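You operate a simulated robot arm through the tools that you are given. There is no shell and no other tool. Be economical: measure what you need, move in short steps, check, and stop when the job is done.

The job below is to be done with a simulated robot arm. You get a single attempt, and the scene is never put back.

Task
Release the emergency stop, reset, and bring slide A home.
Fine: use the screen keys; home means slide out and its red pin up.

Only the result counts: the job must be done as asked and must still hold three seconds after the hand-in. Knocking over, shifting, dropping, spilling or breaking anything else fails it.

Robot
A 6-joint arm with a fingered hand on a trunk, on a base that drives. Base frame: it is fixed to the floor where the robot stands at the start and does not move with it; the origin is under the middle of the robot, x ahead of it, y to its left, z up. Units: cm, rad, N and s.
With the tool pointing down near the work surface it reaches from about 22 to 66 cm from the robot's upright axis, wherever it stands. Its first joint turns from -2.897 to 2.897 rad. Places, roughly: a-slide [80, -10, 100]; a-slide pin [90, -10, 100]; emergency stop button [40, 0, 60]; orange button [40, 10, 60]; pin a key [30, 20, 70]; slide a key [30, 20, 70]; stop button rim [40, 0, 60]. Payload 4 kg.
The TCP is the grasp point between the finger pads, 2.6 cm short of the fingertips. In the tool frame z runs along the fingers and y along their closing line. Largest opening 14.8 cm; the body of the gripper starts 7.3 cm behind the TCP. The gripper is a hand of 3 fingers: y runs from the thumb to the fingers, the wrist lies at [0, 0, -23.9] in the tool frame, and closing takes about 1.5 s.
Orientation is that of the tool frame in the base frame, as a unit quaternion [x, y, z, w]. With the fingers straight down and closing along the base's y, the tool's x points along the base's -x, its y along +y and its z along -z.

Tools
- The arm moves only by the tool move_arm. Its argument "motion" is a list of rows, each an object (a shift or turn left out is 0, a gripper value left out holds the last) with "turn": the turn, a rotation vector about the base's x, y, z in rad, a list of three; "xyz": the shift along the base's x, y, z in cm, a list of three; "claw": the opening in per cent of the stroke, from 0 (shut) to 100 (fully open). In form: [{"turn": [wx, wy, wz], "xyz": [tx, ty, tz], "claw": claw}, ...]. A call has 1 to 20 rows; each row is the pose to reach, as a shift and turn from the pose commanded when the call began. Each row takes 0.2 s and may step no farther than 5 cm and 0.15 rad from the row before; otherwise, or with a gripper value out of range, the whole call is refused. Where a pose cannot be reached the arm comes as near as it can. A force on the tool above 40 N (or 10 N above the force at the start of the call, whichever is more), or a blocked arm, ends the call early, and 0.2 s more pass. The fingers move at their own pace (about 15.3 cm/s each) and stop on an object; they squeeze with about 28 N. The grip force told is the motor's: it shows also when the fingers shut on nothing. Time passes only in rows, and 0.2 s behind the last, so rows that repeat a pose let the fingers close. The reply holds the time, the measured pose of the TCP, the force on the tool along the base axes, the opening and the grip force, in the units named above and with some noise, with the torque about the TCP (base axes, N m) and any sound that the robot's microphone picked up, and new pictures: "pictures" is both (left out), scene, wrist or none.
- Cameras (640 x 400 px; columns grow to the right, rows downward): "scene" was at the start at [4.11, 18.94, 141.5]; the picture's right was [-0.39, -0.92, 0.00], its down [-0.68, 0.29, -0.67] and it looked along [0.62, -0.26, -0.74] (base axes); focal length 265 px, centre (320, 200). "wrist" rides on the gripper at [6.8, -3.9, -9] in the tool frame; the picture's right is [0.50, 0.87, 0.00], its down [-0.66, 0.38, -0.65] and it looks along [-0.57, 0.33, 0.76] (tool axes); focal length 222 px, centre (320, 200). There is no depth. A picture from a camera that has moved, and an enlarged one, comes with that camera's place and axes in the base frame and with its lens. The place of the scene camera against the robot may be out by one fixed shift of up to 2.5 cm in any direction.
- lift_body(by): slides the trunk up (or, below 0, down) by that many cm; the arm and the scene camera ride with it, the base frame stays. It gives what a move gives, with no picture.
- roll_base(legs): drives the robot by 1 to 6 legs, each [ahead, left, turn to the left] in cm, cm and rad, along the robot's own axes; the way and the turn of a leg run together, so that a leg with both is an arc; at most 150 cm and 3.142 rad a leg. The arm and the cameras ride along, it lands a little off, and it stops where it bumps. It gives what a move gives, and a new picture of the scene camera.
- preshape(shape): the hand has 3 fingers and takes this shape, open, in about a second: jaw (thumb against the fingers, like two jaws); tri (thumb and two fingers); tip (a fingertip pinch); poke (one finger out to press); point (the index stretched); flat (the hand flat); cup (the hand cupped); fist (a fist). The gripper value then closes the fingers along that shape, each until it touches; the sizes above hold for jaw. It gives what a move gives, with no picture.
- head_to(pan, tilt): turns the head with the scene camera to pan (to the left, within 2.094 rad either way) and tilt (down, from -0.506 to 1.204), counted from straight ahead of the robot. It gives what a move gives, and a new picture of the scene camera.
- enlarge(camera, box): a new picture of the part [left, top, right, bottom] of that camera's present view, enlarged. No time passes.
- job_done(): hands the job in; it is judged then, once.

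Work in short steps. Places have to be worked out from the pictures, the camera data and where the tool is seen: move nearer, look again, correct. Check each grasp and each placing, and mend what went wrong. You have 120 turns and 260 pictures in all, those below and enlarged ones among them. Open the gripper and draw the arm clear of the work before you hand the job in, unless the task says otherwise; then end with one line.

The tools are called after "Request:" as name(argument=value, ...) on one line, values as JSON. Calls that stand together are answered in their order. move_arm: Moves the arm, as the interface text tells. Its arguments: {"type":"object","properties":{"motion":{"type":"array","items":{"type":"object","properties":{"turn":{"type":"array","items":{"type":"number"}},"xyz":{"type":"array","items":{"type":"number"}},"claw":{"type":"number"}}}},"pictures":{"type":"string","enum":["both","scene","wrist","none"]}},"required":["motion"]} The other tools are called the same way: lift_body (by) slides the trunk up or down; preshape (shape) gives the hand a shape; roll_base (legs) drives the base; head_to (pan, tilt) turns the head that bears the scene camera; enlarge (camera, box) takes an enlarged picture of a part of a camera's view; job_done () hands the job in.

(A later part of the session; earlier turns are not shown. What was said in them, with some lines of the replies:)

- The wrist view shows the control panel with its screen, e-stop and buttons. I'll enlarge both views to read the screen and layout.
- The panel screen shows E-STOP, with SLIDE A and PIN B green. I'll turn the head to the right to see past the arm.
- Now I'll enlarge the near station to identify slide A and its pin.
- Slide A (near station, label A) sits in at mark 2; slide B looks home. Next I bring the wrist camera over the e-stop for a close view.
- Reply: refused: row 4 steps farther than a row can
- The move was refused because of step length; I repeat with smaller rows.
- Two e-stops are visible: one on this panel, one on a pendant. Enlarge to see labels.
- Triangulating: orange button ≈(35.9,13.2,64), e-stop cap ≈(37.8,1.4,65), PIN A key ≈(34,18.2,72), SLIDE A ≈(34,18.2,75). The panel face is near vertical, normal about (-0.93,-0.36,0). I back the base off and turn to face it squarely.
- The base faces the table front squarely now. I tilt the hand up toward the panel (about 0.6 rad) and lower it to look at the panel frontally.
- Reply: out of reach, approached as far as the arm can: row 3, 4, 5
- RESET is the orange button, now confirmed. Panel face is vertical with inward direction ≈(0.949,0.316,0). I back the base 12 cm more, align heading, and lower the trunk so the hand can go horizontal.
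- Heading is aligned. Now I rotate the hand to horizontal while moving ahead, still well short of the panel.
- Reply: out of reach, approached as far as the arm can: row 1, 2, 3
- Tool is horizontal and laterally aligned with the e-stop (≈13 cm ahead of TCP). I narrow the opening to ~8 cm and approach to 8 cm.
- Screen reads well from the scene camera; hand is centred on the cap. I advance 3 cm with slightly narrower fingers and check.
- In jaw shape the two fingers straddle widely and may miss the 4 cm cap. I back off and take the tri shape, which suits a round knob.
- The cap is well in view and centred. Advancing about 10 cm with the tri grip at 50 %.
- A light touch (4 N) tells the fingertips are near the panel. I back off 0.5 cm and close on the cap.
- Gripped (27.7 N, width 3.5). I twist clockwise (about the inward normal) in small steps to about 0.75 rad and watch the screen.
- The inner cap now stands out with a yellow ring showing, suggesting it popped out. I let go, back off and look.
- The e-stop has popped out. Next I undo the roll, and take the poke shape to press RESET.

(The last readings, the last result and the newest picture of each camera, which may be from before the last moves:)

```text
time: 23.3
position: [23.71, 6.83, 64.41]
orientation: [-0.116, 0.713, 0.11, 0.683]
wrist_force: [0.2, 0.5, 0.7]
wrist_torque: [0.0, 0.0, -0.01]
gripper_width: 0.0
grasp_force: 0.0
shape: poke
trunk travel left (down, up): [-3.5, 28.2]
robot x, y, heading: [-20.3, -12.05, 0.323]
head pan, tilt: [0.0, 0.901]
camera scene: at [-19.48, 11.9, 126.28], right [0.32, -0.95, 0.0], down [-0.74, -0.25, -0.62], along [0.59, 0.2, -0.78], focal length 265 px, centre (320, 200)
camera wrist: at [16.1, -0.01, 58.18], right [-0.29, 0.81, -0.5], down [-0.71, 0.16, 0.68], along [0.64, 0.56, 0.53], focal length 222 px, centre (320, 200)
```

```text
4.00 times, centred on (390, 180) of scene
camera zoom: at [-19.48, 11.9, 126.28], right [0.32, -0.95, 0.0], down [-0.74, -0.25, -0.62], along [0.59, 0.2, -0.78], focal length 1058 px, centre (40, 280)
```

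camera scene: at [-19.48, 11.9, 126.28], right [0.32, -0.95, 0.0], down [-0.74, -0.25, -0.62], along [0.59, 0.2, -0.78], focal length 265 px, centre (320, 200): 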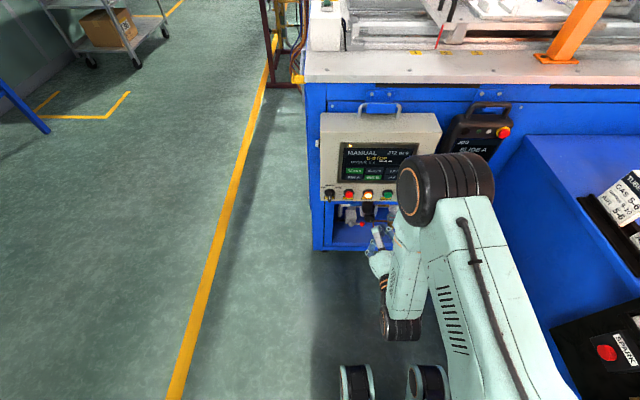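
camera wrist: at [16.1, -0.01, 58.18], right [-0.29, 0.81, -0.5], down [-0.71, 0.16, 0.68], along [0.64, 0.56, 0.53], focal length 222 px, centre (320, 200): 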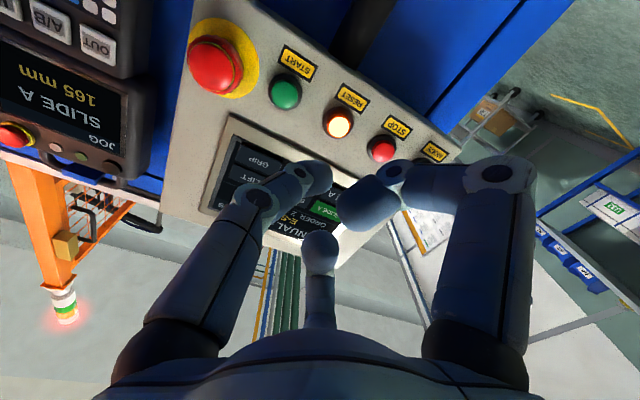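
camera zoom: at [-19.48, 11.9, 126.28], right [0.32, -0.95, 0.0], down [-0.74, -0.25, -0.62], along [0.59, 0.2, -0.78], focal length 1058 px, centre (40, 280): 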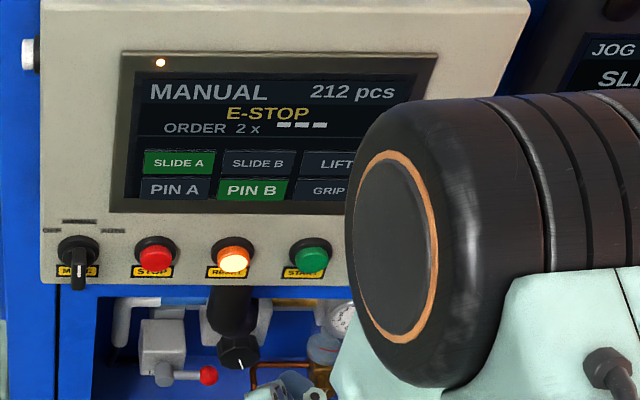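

I need to see which finger sticks out; enlarge the hand.

Request:
enlarge(camera="wrist", box=[190, 120, 450, 282])

Request:
enlarge(camera="scene", box=[330, 180, 426, 240])

```text
2.46 times, centred on (320, 201) of wrist
camera zoom: at [16.1, -0.01, 58.18], right [-0.29, 0.81, -0.5], down [-0.71, 0.16, 0.68], along [0.64, 0.56, 0.53], focal length 547 px, centre (320, 198)
```

zoom: 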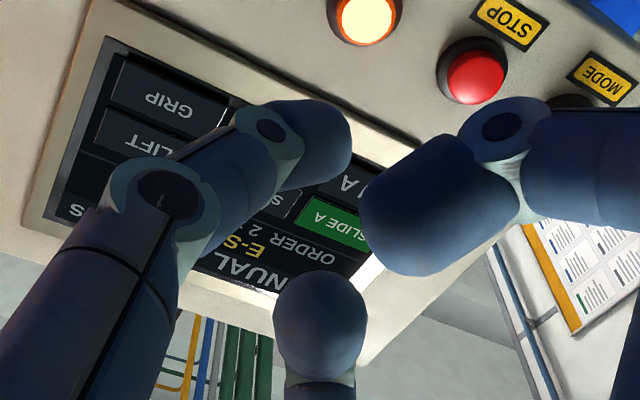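

```text
6.67 times, centred on (378, 210) of scene
camera zoom: at [-19.48, 11.9, 126.28], right [0.32, -0.95, 0.0], down [-0.74, -0.25, -0.62], along [0.59, 0.2, -0.78], focal length 1764 px, centre (-67, 133)
```

zoom: 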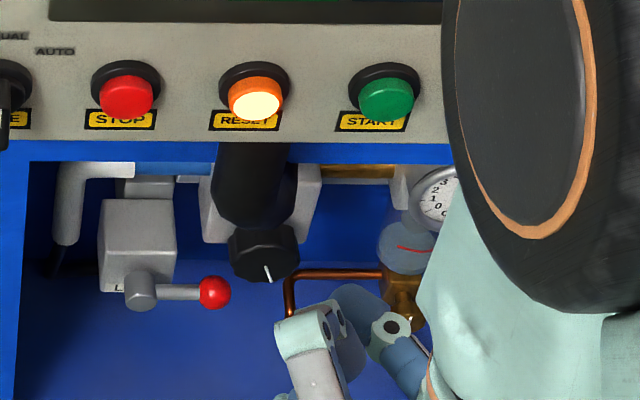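

The thumb is the poking finger, its tip about on the tool axis ~2.4 cm beyond the TCP. I line up with RESET (35.9,13.1,64.1) and approach to ~2 cm.

Request:
move_arm(motion=[{"xyz": [-0.6, 2, -0.3]}, {"xyz": [2.5, 3, -0.3]}, {"xyz": [5.4, 4, -0.35]}, {"xyz": [7.9, 4.85, -0.35]}])

Request:
enlarge(camera="scene", box=[330, 160, 426, 220])

Request:
enlarge(camera="wrist", box=[190, 100, 450, 262])

```text
time: 24.3
position: [31.76, 11.68, 64.3]
orientation: [-0.116, 0.713, 0.111, 0.683]
wrist_force: [0.7, 0.0, -1.5]
wrist_torque: [0.01, -0.01, 0.0]
gripper_width: 0.01
grasp_force: 0.2
shape: poke
trunk travel left (down, up): [-3.5, 28.2]
robot x, y, heading: [-20.48, -12.19, 0.327]
head pan, tilt: [0.0, 0.901]
camera scene: at [-19.47, 11.89, 126.28], right [0.32, -0.95, 0.0], down [-0.74, -0.25, -0.62], along [0.59, 0.2, -0.78], focal length 265 px, centre (320, 200)
camera wrist: at [24.08, 4.99, 57.9], right [-0.29, 0.81, -0.5], down [-0.71, 0.16, 0.68], along [0.64, 0.56, 0.53], focal length 222 px, centre (320, 200)
```

scene: 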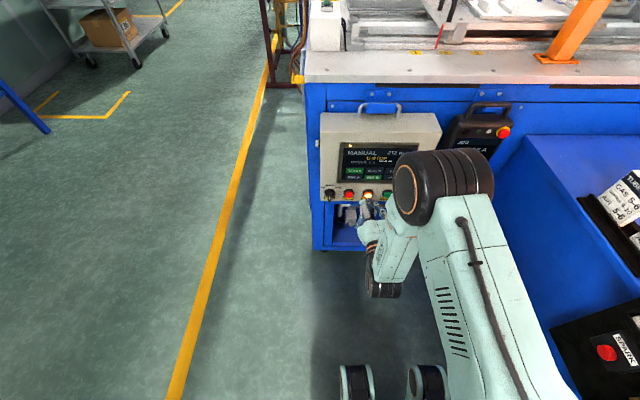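
wrist: 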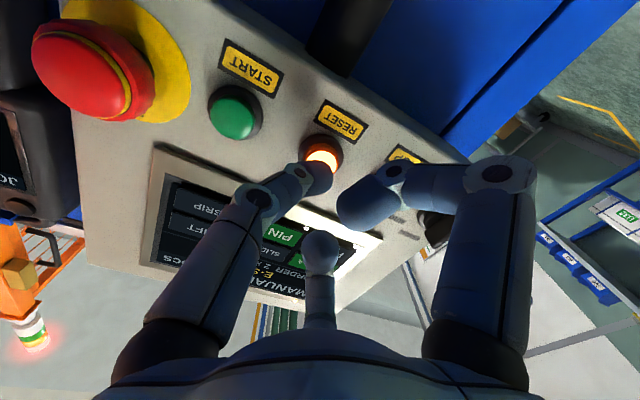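

```text
6.67 times, centred on (378, 190) of scene
camera zoom: at [-19.47, 11.89, 126.28], right [0.32, -0.95, 0.0], down [-0.74, -0.25, -0.62], along [0.59, 0.2, -0.78], focal length 1764 px, centre (-67, 267)
```

zoom: 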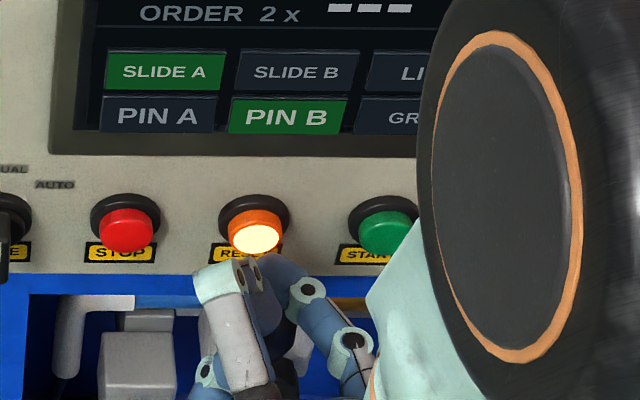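

```text
2.46 times, centred on (320, 181) of wrist
camera zoom: at [24.08, 4.99, 57.9], right [-0.29, 0.81, -0.5], down [-0.71, 0.16, 0.68], along [0.64, 0.56, 0.53], focal length 547 px, centre (320, 247)
```

zoom: 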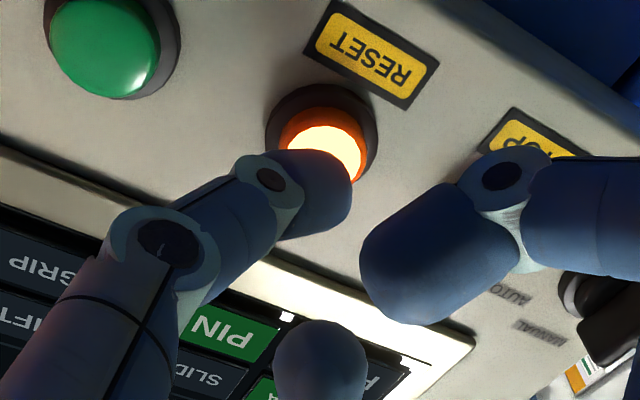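

Combining both views, the thumb tip lies ~0.7 cm right and ~1 cm below the axis. I shift left and up accordingly and creep 1.5 cm forward.

Request:
move_arm(motion=[{"xyz": [-0.22, 0.66, 1.0]}, {"xyz": [1.2, 1.13, 1.0]}])

Request:
enlarge(camera="scene", box=[330, 160, 426, 220])

Request:
enlarge(camera="wrist", box=[190, 100, 450, 262])

```text
time: 24.9
position: [32.97, 12.77, 65.19]
orientation: [-0.115, 0.713, 0.11, 0.683]
wrist_force: [-0.9, -0.7, -0.1]
wrist_torque: [0.0, 0.03, -0.02]
gripper_width: 0.0
grasp_force: 0.0
shape: poke
trunk travel left (down, up): [-3.5, 28.2]
robot x, y, heading: [-20.17, -11.45, 0.322]
head pan, tilt: [0.0, 0.901]
camera scene: at [-19.49, 11.89, 126.28], right [0.32, -0.95, 0.0], down [-0.74, -0.25, -0.62], along [0.59, 0.2, -0.78], focal length 265 px, centre (320, 200)
camera wrist: at [25.28, 6.08, 58.92], right [-0.29, 0.81, -0.5], down [-0.71, 0.16, 0.68], along [0.64, 0.56, 0.53], focal length 222 px, centre (320, 200)
```

scene: 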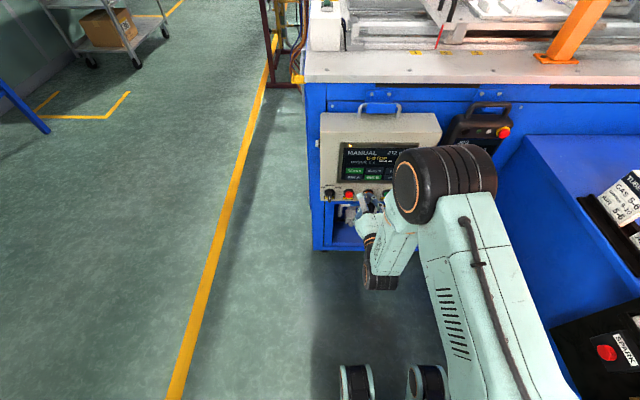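
wrist: 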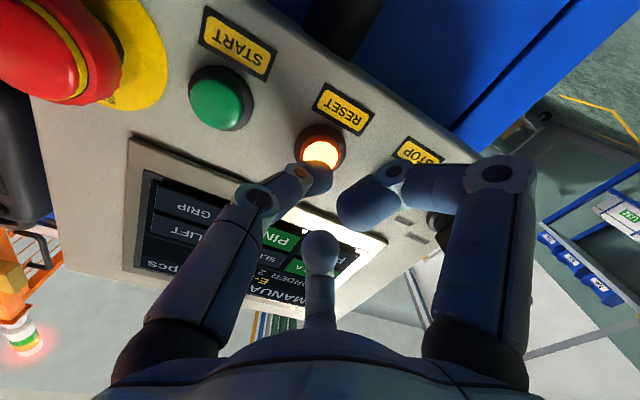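

```text
6.67 times, centred on (378, 190) of scene
camera zoom: at [-19.49, 11.89, 126.28], right [0.32, -0.95, 0.0], down [-0.74, -0.25, -0.62], along [0.59, 0.2, -0.78], focal length 1764 px, centre (-67, 267)
```

zoom: 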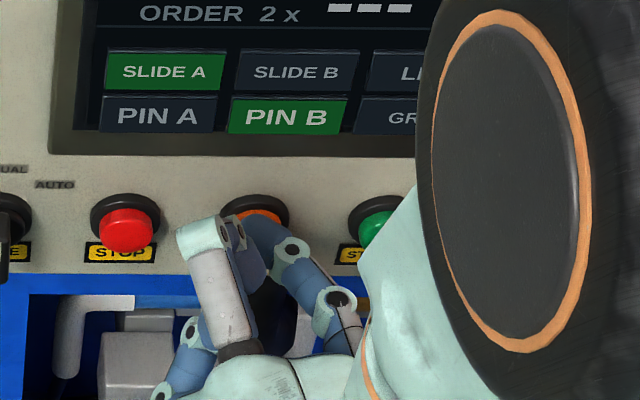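

```text
2.46 times, centred on (320, 181) of wrist
camera zoom: at [25.28, 6.08, 58.92], right [-0.29, 0.81, -0.5], down [-0.71, 0.16, 0.68], along [0.64, 0.56, 0.53], focal length 547 px, centre (320, 247)
```

zoom: 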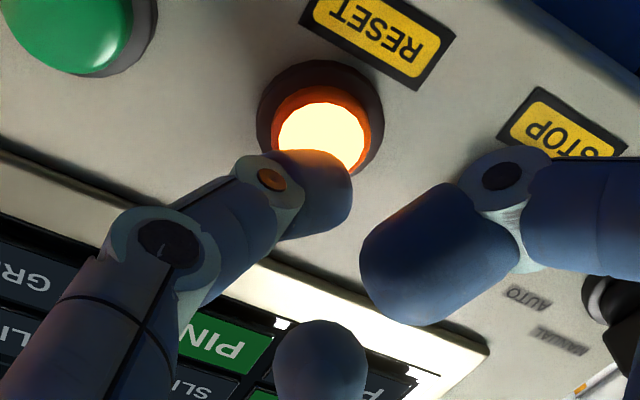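

Tip is now in line with RESET, ~1.2 cm short. Advance in small steps to press.

Request:
move_arm(motion=[{"xyz": [0.57, 0.19, 0]}, {"xyz": [1.14, 0.38, 0]}, {"xyz": [1.7, 0.57, 0]}], pictures="wrist")

Request:
enlarge(camera="scene", box=[310, 130, 438, 210])

```text
time: 25.7
position: [34.21, 13.16, 65.56]
orientation: [-0.116, 0.711, 0.111, 0.684]
wrist_force: [-34.7, -9.8, 8.7]
wrist_torque: [0.09, -0.04, 0.24]
gripper_width: 0.0
grasp_force: 0.0
shape: poke
trunk travel left (down, up): [-3.5, 28.2]
robot x, y, heading: [-20.93, -11.85, 0.322]
head pan, tilt: [0.0, 0.901]
heard: click
camera wrist: at [26.54, 6.6, 59.17], right [-0.29, 0.81, -0.5], down [-0.71, 0.16, 0.68], along [0.63, 0.56, 0.54], focal length 222 px, centre (320, 200)
```

wrist: 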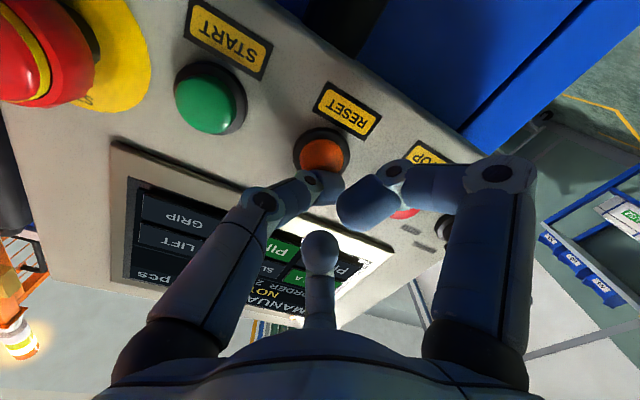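

```text
5.00 times, centred on (374, 170) of scene
camera zoom: at [-19.9, 11.76, 126.32], right [0.32, -0.95, 0.0], down [-0.74, -0.25, -0.62], along [0.59, 0.2, -0.78], focal length 1323 px, centre (50, 350)
```

zoom: 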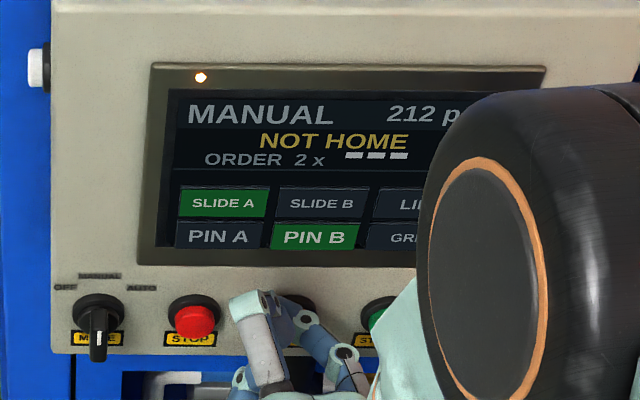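

RESET clicked; the screen now shows NOT HOME and the beacon turned amber. I back off and move the thumb in front of the SLIDE A key (34.1,18.2,74.8).

Request:
move_arm(motion=[{"xyz": [-2, -0.66, 0]}, {"xyz": [-4.2, -1.4, 1]}, {"xyz": [-4.8, 0, 5]}, {"xyz": [-5.2, 2, 9]}, {"xyz": [-5.6, 3.8, 10.7]}])

Request:
enlarge(camera="scene", box=[330, 130, 426, 190])

Request:
enlarge(camera="wrist", box=[190, 80, 450, 242])

```text
time: 26.9
position: [28.71, 17.02, 75.85]
orientation: [-0.116, 0.713, 0.11, 0.682]
wrist_force: [-0.3, -0.4, -1.0]
wrist_torque: [0.02, 0.0, -0.02]
gripper_width: 0.03
grasp_force: 0.0
shape: poke
trunk travel left (down, up): [-3.5, 28.2]
robot x, y, heading: [-20.9, -11.99, 0.321]
head pan, tilt: [0.0, 0.901]
heard: click
camera scene: at [-19.49, 11.89, 126.28], right [0.32, -0.95, 0.0], down [-0.74, -0.25, -0.62], along [0.59, 0.2, -0.78], focal length 265 px, centre (320, 200)
camera wrist: at [21.15, 10.35, 69.57], right [-0.29, 0.81, -0.5], down [-0.71, 0.16, 0.68], along [0.64, 0.56, 0.53], focal length 222 px, centre (320, 200)
```

scene: 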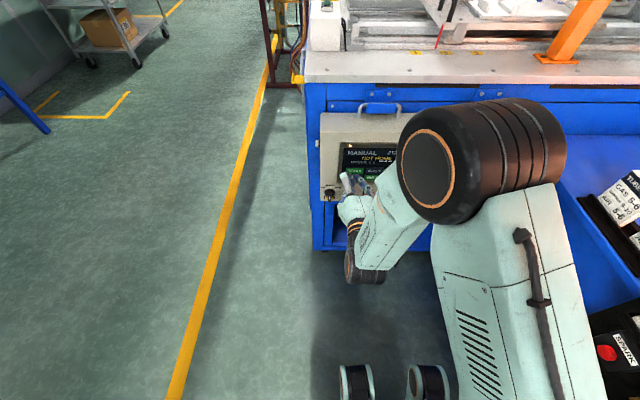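
wrist: 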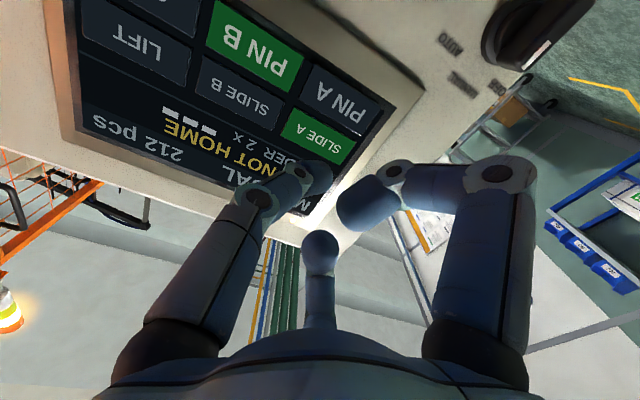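

```text
6.67 times, centred on (378, 160) of scene
camera zoom: at [-19.49, 11.89, 126.28], right [0.32, -0.95, 0.0], down [-0.74, -0.25, -0.62], along [0.59, 0.2, -0.78], focal length 1764 px, centre (-67, 467)
```

zoom: 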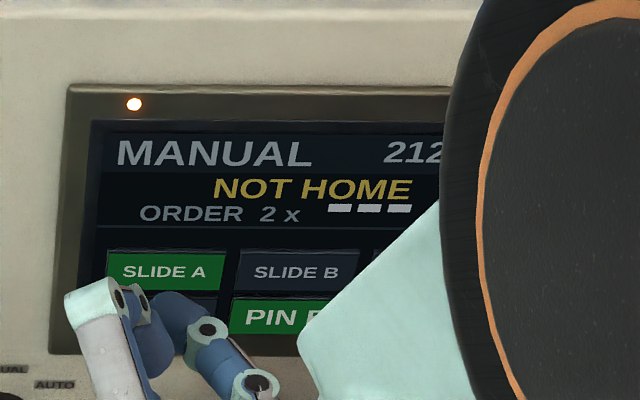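

```text
2.46 times, centred on (320, 161) of wrist
camera zoom: at [21.15, 10.35, 69.57], right [-0.29, 0.81, -0.5], down [-0.71, 0.16, 0.68], along [0.64, 0.56, 0.53], focal length 547 px, centre (320, 296)
```

zoom: 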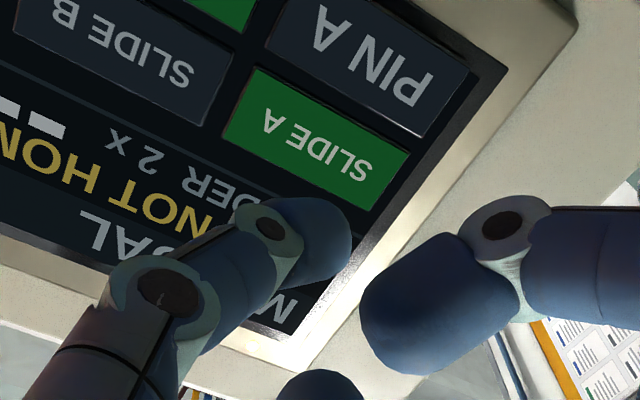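

SLIDE A re-measured at (34.1,18.1,74.8), matching. Advance 2.2 cm and check alignment.

Request:
move_arm(motion=[{"xyz": [1.04, 0.35, 0]}, {"xyz": [2.1, 0.7, 0]}], pictures="none")

Request:
enlarge(camera="scene", box=[330, 130, 426, 190])

Request:
enlarge(camera="wrist", box=[190, 80, 450, 242])

```text
time: 27.5
position: [30.93, 17.81, 75.87]
orientation: [-0.116, 0.713, 0.11, 0.682]
wrist_force: [0.2, -0.2, -0.2]
wrist_torque: [0.02, -0.04, 0.03]
gripper_width: 0.01
grasp_force: 0.0
shape: poke
trunk travel left (down, up): [-3.5, 28.2]
robot x, y, heading: [-20.83, -11.81, 0.324]
head pan, tilt: [0.0, 0.901]
```

```text
6.67 times, centred on (378, 160) of scene
camera zoom: at [-19.47, 11.89, 126.28], right [0.32, -0.95, 0.0], down [-0.74, -0.25, -0.62], along [0.59, 0.2, -0.78], focal length 1764 px, centre (-67, 467)
```

zoom: 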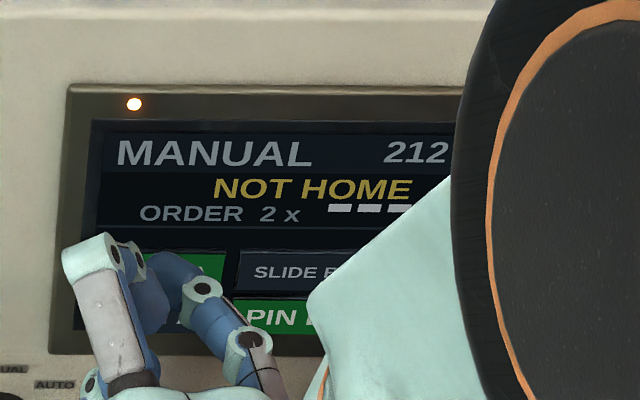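

```text
2.46 times, centred on (320, 161) of wrist
camera zoom: at [23.23, 11.06, 69.62], right [-0.29, 0.81, -0.5], down [-0.71, 0.16, 0.68], along [0.64, 0.56, 0.53], focal length 547 px, centre (320, 296)
```

zoom: 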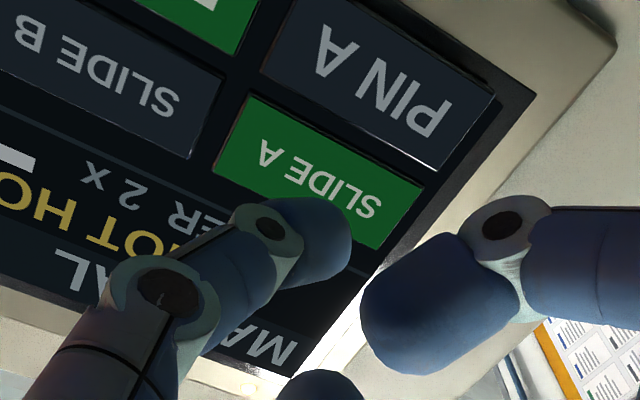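

Alignment good. Press forward in small steps.

Request:
move_arm(motion=[{"xyz": [0.57, 0.19, 0]}, {"xyz": [1.14, 0.38, 0]}, {"xyz": [1.6, 0.53, 0]}, {"xyz": [2.0, 0.66, 0]}], pictures="scene")

Request:
enlarge(camera="scene", box=[330, 130, 426, 190])

Request:
enlarge(camera="wrist", box=[190, 80, 450, 242])

```text
time: 28.3
position: [32.03, 17.71, 75.89]
orientation: [-0.114, 0.715, 0.108, 0.681]
wrist_force: [-23.2, -14.0, 7.1]
wrist_torque: [0.14, -0.21, -0.08]
gripper_width: 0.0
grasp_force: 0.1
shape: poke
trunk travel left (down, up): [-3.5, 28.2]
robot x, y, heading: [-20.92, -12.08, 0.325]
head pan, tilt: [0.0, 0.901]
heard: click
stopped in row 3: the force on the tool passed its limit at 44 N (the readings are from after the stop); the commanded pose is now the measured one
camera scene: at [-19.86, 11.67, 126.33], right [0.32, -0.95, 0.0], down [-0.74, -0.25, -0.62], along [0.59, 0.2, -0.78], focal length 265 px, centre (320, 200)
```

scene: 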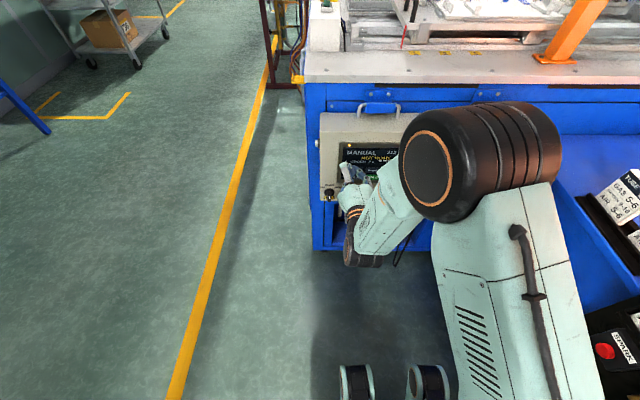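

```text
6.67 times, centred on (378, 160) of scene
camera zoom: at [-19.86, 11.67, 126.33], right [0.32, -0.95, 0.0], down [-0.74, -0.25, -0.62], along [0.59, 0.2, -0.78], focal length 1764 px, centre (-67, 467)
```

zoom: 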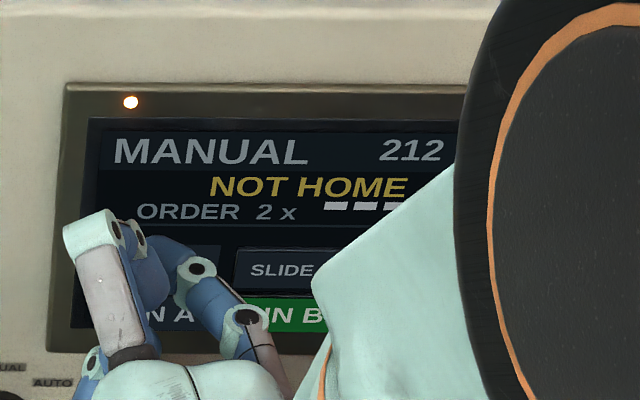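

```text
2.46 times, centred on (320, 161) of wrist
camera zoom: at [24.31, 11.2, 69.6], right [-0.29, 0.82, -0.5], down [-0.71, 0.17, 0.68], along [0.64, 0.55, 0.53], focal length 547 px, centre (320, 296)
```

zoom: 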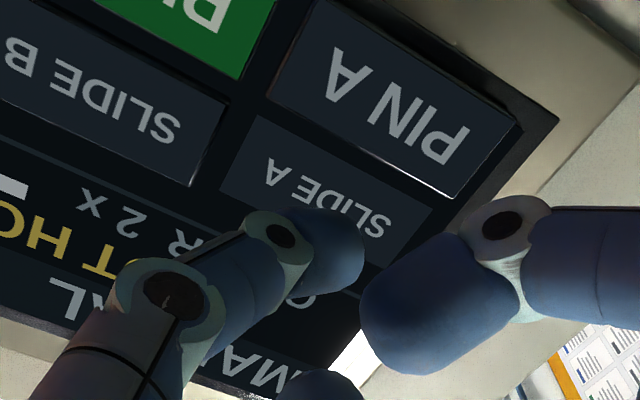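

SLIDE A clicked and went dark; the slide's pointer has started moving out. I back off and turn the head to watch the slide.

Request:
move_arm(motion=[{"xyz": [-1.4, -0.5, 0]}, {"xyz": [-2.9, -0.7, 0]}, {"xyz": [-2.9, -0.7, -3]}, {"xyz": [-2.9, -0.7, -3]}], pictures="none")

Request:
head_to(pan=-0.1, tilt=0.5)

Request:
enlarge(camera="scene", box=[270, 90, 510, 240])

```text
time: 29.3
position: [29.41, 17.39, 72.66]
orientation: [-0.115, 0.715, 0.109, 0.681]
wrist_force: [0.5, 0.2, -1.0]
wrist_torque: [-0.03, -0.01, -0.01]
gripper_width: 0.0
grasp_force: 0.0
shape: poke
trunk travel left (down, up): [-3.5, 28.2]
robot x, y, heading: [-20.55, -12.18, 0.324]
head pan, tilt: [0.0, 0.901]
```

```text
time: 30.2
position: [29.42, 17.37, 72.8]
orientation: [-0.115, 0.715, 0.109, 0.681]
wrist_force: [0.1, 0.1, 0.0]
wrist_torque: [-0.01, -0.03, -0.04]
gripper_width: 0.0
grasp_force: 0.1
shape: poke
trunk travel left (down, up): [-3.5, 28.2]
robot x, y, heading: [-20.61, -12.45, 0.32]
head pan, tilt: [-0.099, 0.499]
camera scene: at [-17.81, 11.47, 129.66], right [0.22, -0.98, 0.0], down [-0.47, -0.11, -0.88], along [0.86, 0.19, -0.48], focal length 265 px, centre (320, 200)
```

scene: 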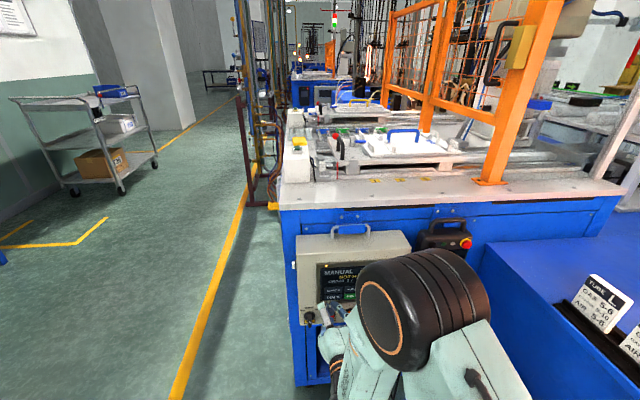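

```text
2.67 times, centred on (390, 165) of scene
camera zoom: at [-17.81, 11.47, 129.66], right [0.22, -0.98, 0.0], down [-0.47, -0.11, -0.88], along [0.86, 0.19, -0.48], focal length 706 px, centre (133, 293)
```

zoom: 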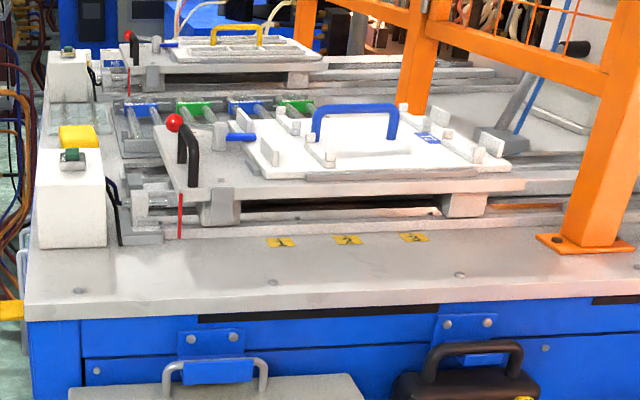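

Slide A is now fully out like B. I turn the head back and check thumb alignment with the PIN A key.

Request:
head_to(pan=0.0, tilt=0.7)

Request:
enlarge(camera="wrist", box=[190, 80, 450, 242])

Request:
enlarge(camera="scene", box=[290, 120, 450, 300])

```text
time: 30.9
position: [29.35, 17.44, 72.62]
orientation: [-0.115, 0.714, 0.109, 0.682]
wrist_force: [0.6, -0.4, 1.1]
wrist_torque: [0.0, -0.04, 0.0]
gripper_width: 0.03
grasp_force: 0.0
shape: poke
trunk travel left (down, up): [-3.5, 28.2]
robot x, y, heading: [-20.68, -11.96, 0.326]
head pan, tilt: [0.0, 0.7]
camera scene: at [-18.63, 12.15, 127.91], right [0.32, -0.95, 0.0], down [-0.61, -0.2, -0.77], along [0.73, 0.24, -0.64], focal length 265 px, centre (320, 200)
```

scene: 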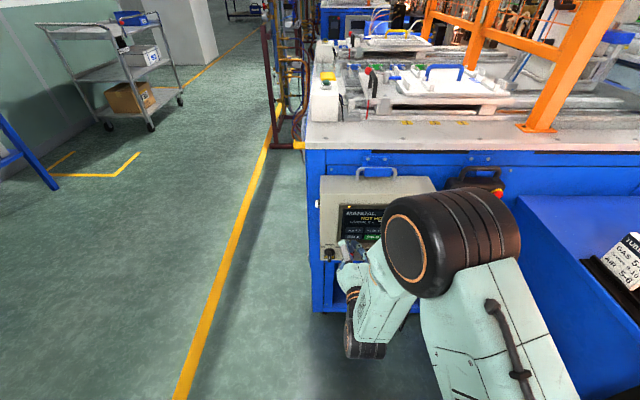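

```text
2.46 times, centred on (320, 161) of wrist
camera zoom: at [21.68, 10.66, 66.45], right [-0.29, 0.81, -0.5], down [-0.71, 0.17, 0.69], along [0.64, 0.56, 0.53], focal length 547 px, centre (320, 296)
```

zoom: 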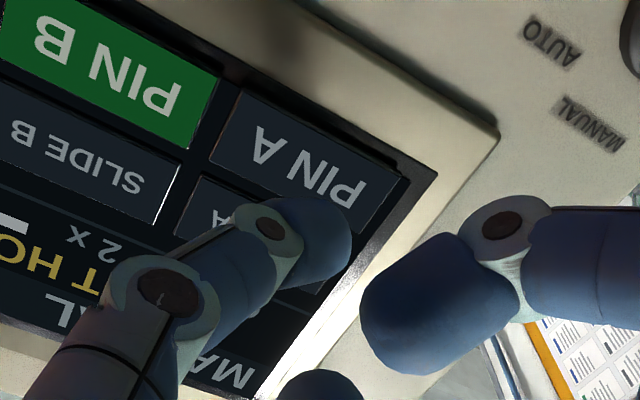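

```text
2.22 times, centred on (370, 210) of scene
camera zoom: at [-18.63, 12.15, 127.91], right [0.32, -0.95, 0.0], down [-0.61, -0.2, -0.77], along [0.73, 0.24, -0.64], focal length 588 px, centre (209, 178)
```

zoom: 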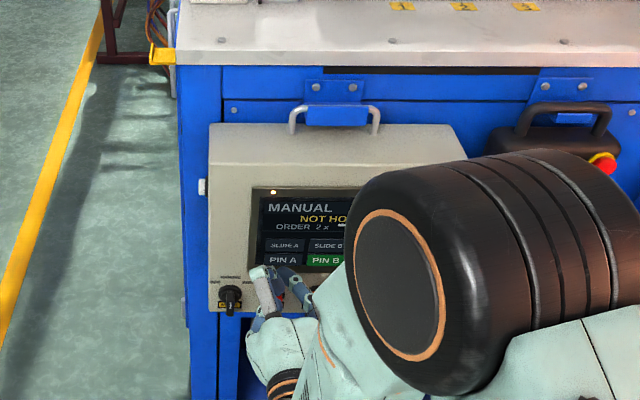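

PIN A at (34.1,18.2,72.0), in line. I lower 0.3 cm and press forward in small steps.

Request:
move_arm(motion=[{"xyz": [0.9, 0.3, -0.3]}, {"xyz": [1.5, 0.5, -0.3]}, {"xyz": [2.0, 0.67, -0.3]}, {"xyz": [2.4, 0.8, -0.3]}, {"xyz": [2.8, 0.93, -0.3]}, {"xyz": [3.2, 1.06, -0.3]}], pictures="scene")

Request:
enlarge(camera="wrist", box=[190, 80, 450, 242])

Request:
enlarge(camera="scene", box=[310, 40, 550, 260])

```text
time: 32.2
position: [32.02, 17.96, 72.25]
orientation: [-0.115, 0.717, 0.107, 0.679]
wrist_force: [-23.4, -12.4, 5.4]
wrist_torque: [0.11, -0.19, 0.0]
gripper_width: 0.01
grasp_force: 0.0
shape: poke
trunk travel left (down, up): [-3.5, 28.2]
robot x, y, heading: [-21.02, -12.16, 0.322]
head pan, tilt: [0.0, 0.7]
heard: click
stopped in row 6: the force on the tool passed its limit at 43 N (the readings are from after the stop); the commanded pose is now the measured one
camera scene: at [-18.99, 11.96, 127.94], right [0.32, -0.95, 0.0], down [-0.61, -0.2, -0.77], along [0.73, 0.24, -0.64], focal length 265 px, centre (320, 200)
```

scene: 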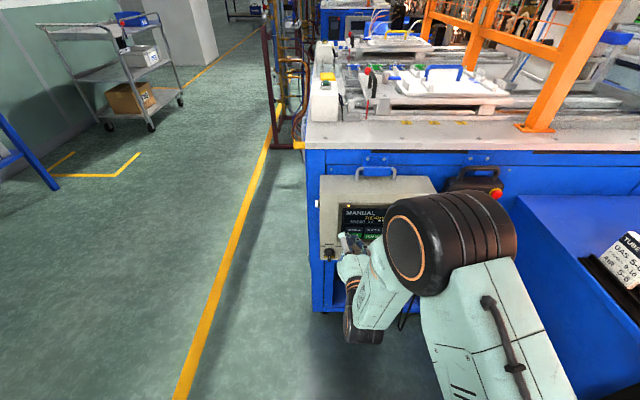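

```text
2.46 times, centred on (320, 161) of wrist
camera zoom: at [24.2, 11.27, 66.05], right [-0.29, 0.81, -0.5], down [-0.7, 0.17, 0.69], along [0.65, 0.56, 0.52], focal length 547 px, centre (320, 296)
```

zoom: 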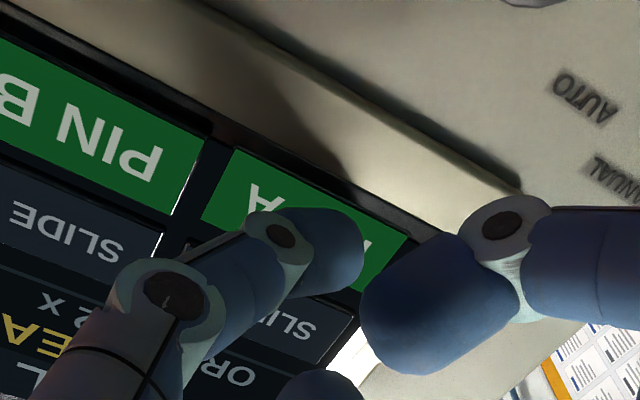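

```text
1.82 times, centred on (430, 150) of scene
camera zoom: at [-18.99, 11.96, 127.94], right [0.32, -0.95, 0.0], down [-0.61, -0.2, -0.77], along [0.73, 0.24, -0.64], focal length 481 px, centre (120, 291)
```

zoom: 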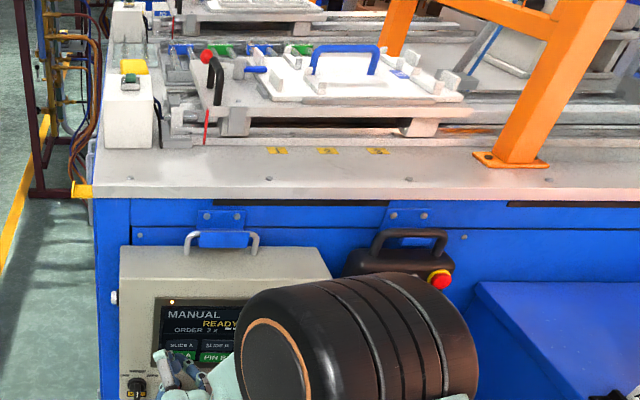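

PIN A is green and the screen says READY. I withdraw the arm clear, open the hand, and check everything.

Request:
move_arm(motion=[{"xyz": [-1.5, -0.5, 0]}, {"xyz": [-4, -1.3, 0]}, {"xyz": [-7.5, -3, 0]}, {"xyz": [-10, -6, 0]}, {"xyz": [-12, -10, 0]}, {"xyz": [-12, -14.5, 0]}], pictures="none")

Request:
preshape(shape="jaw")

Request:
head_to(pan=0.0, tilt=0.65)

Request:
enlarge(camera="scene", box=[310, 160, 470, 280])

Request:
enlarge(camera="scene", box=[300, 20, 492, 140])

```text
time: 33.6
position: [21.47, 4.08, 71.07]
orientation: [-0.115, 0.717, 0.107, 0.679]
wrist_force: [0.5, 0.1, -0.3]
wrist_torque: [0.01, 0.0, 0.0]
gripper_width: 0.0
grasp_force: 0.1
shape: poke
out of reach, approached as far as the arm can: row 6
trunk travel left (down, up): [-3.5, 28.2]
robot x, y, heading: [-20.77, -12.13, 0.323]
head pan, tilt: [0.0, 0.7]
```

```text
time: 34.5
position: [21.46, 4.14, 71.09]
orientation: [-0.114, 0.717, 0.106, 0.679]
wrist_force: [1.4, 0.3, 0.0]
wrist_torque: [0.01, 0.04, 0.02]
gripper_width: 14.8
grasp_force: 0.0
shape: jaw
trunk travel left (down, up): [-3.5, 28.2]
robot x, y, heading: [-20.73, -12.27, 0.323]
head pan, tilt: [0.0, 0.7]
```

```text
time: 35.2
position: [21.62, 4.17, 71.03]
orientation: [-0.115, 0.716, 0.107, 0.68]
wrist_force: [-0.5, 0.4, -0.2]
wrist_torque: [0.01, 0.02, 0.02]
gripper_width: 14.77
grasp_force: 0.1
shape: jaw
trunk travel left (down, up): [-3.5, 28.2]
robot x, y, heading: [-21.15, -12.11, 0.326]
head pan, tilt: [0.0, 0.649]
camera scene: at [-18.5, 12.17, 128.33], right [0.32, -0.95, 0.0], down [-0.57, -0.19, -0.8], along [0.76, 0.25, -0.6], focal length 265 px, centre (320, 200)
```

scene: 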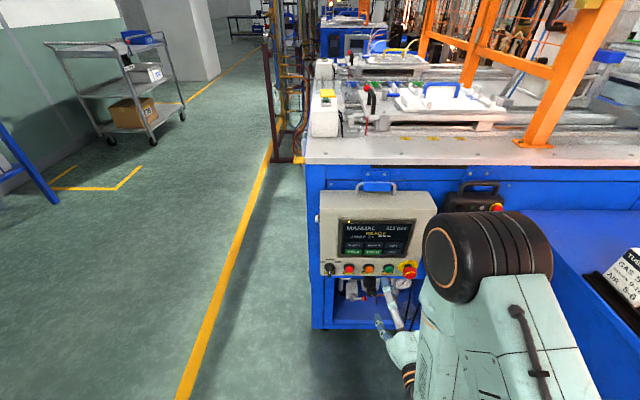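

```text
3.33 times, centred on (390, 220) of scene
camera zoom: at [-18.5, 12.17, 128.33], right [0.32, -0.95, 0.0], down [-0.57, -0.19, -0.8], along [0.76, 0.25, -0.6], focal length 882 px, centre (87, 133)
```

zoom: 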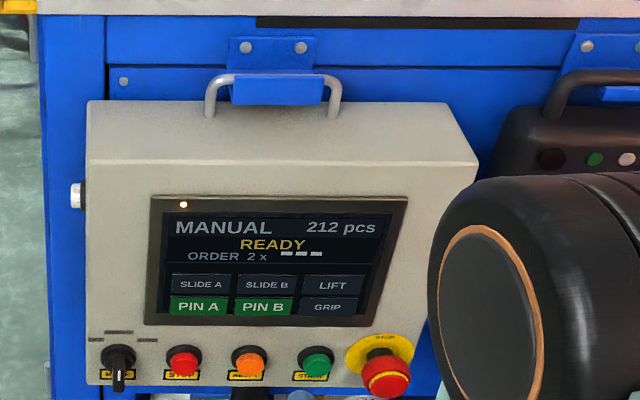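

```text
3.33 times, centred on (396, 80) of scene
camera zoom: at [-18.5, 12.17, 128.33], right [0.32, -0.95, 0.0], down [-0.57, -0.19, -0.8], along [0.76, 0.25, -0.6], focal length 882 px, centre (67, 600)
```

zoom: 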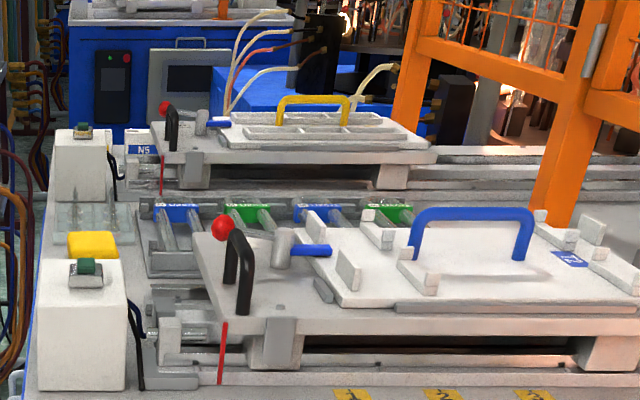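

Screen reads READY, slide A is out with PIN A on (matching B), the e-stop is released, and the arm is clear.

Request:
job_done()

```text
The job is handed in.
```

The emergency stop is released, the fault is reset, and slide A is home: it is out, PIN A shows up on the panel, and the screen reads READY. I judged the pin by its key and the READY message, as I couldn't see the pin move from the camera.
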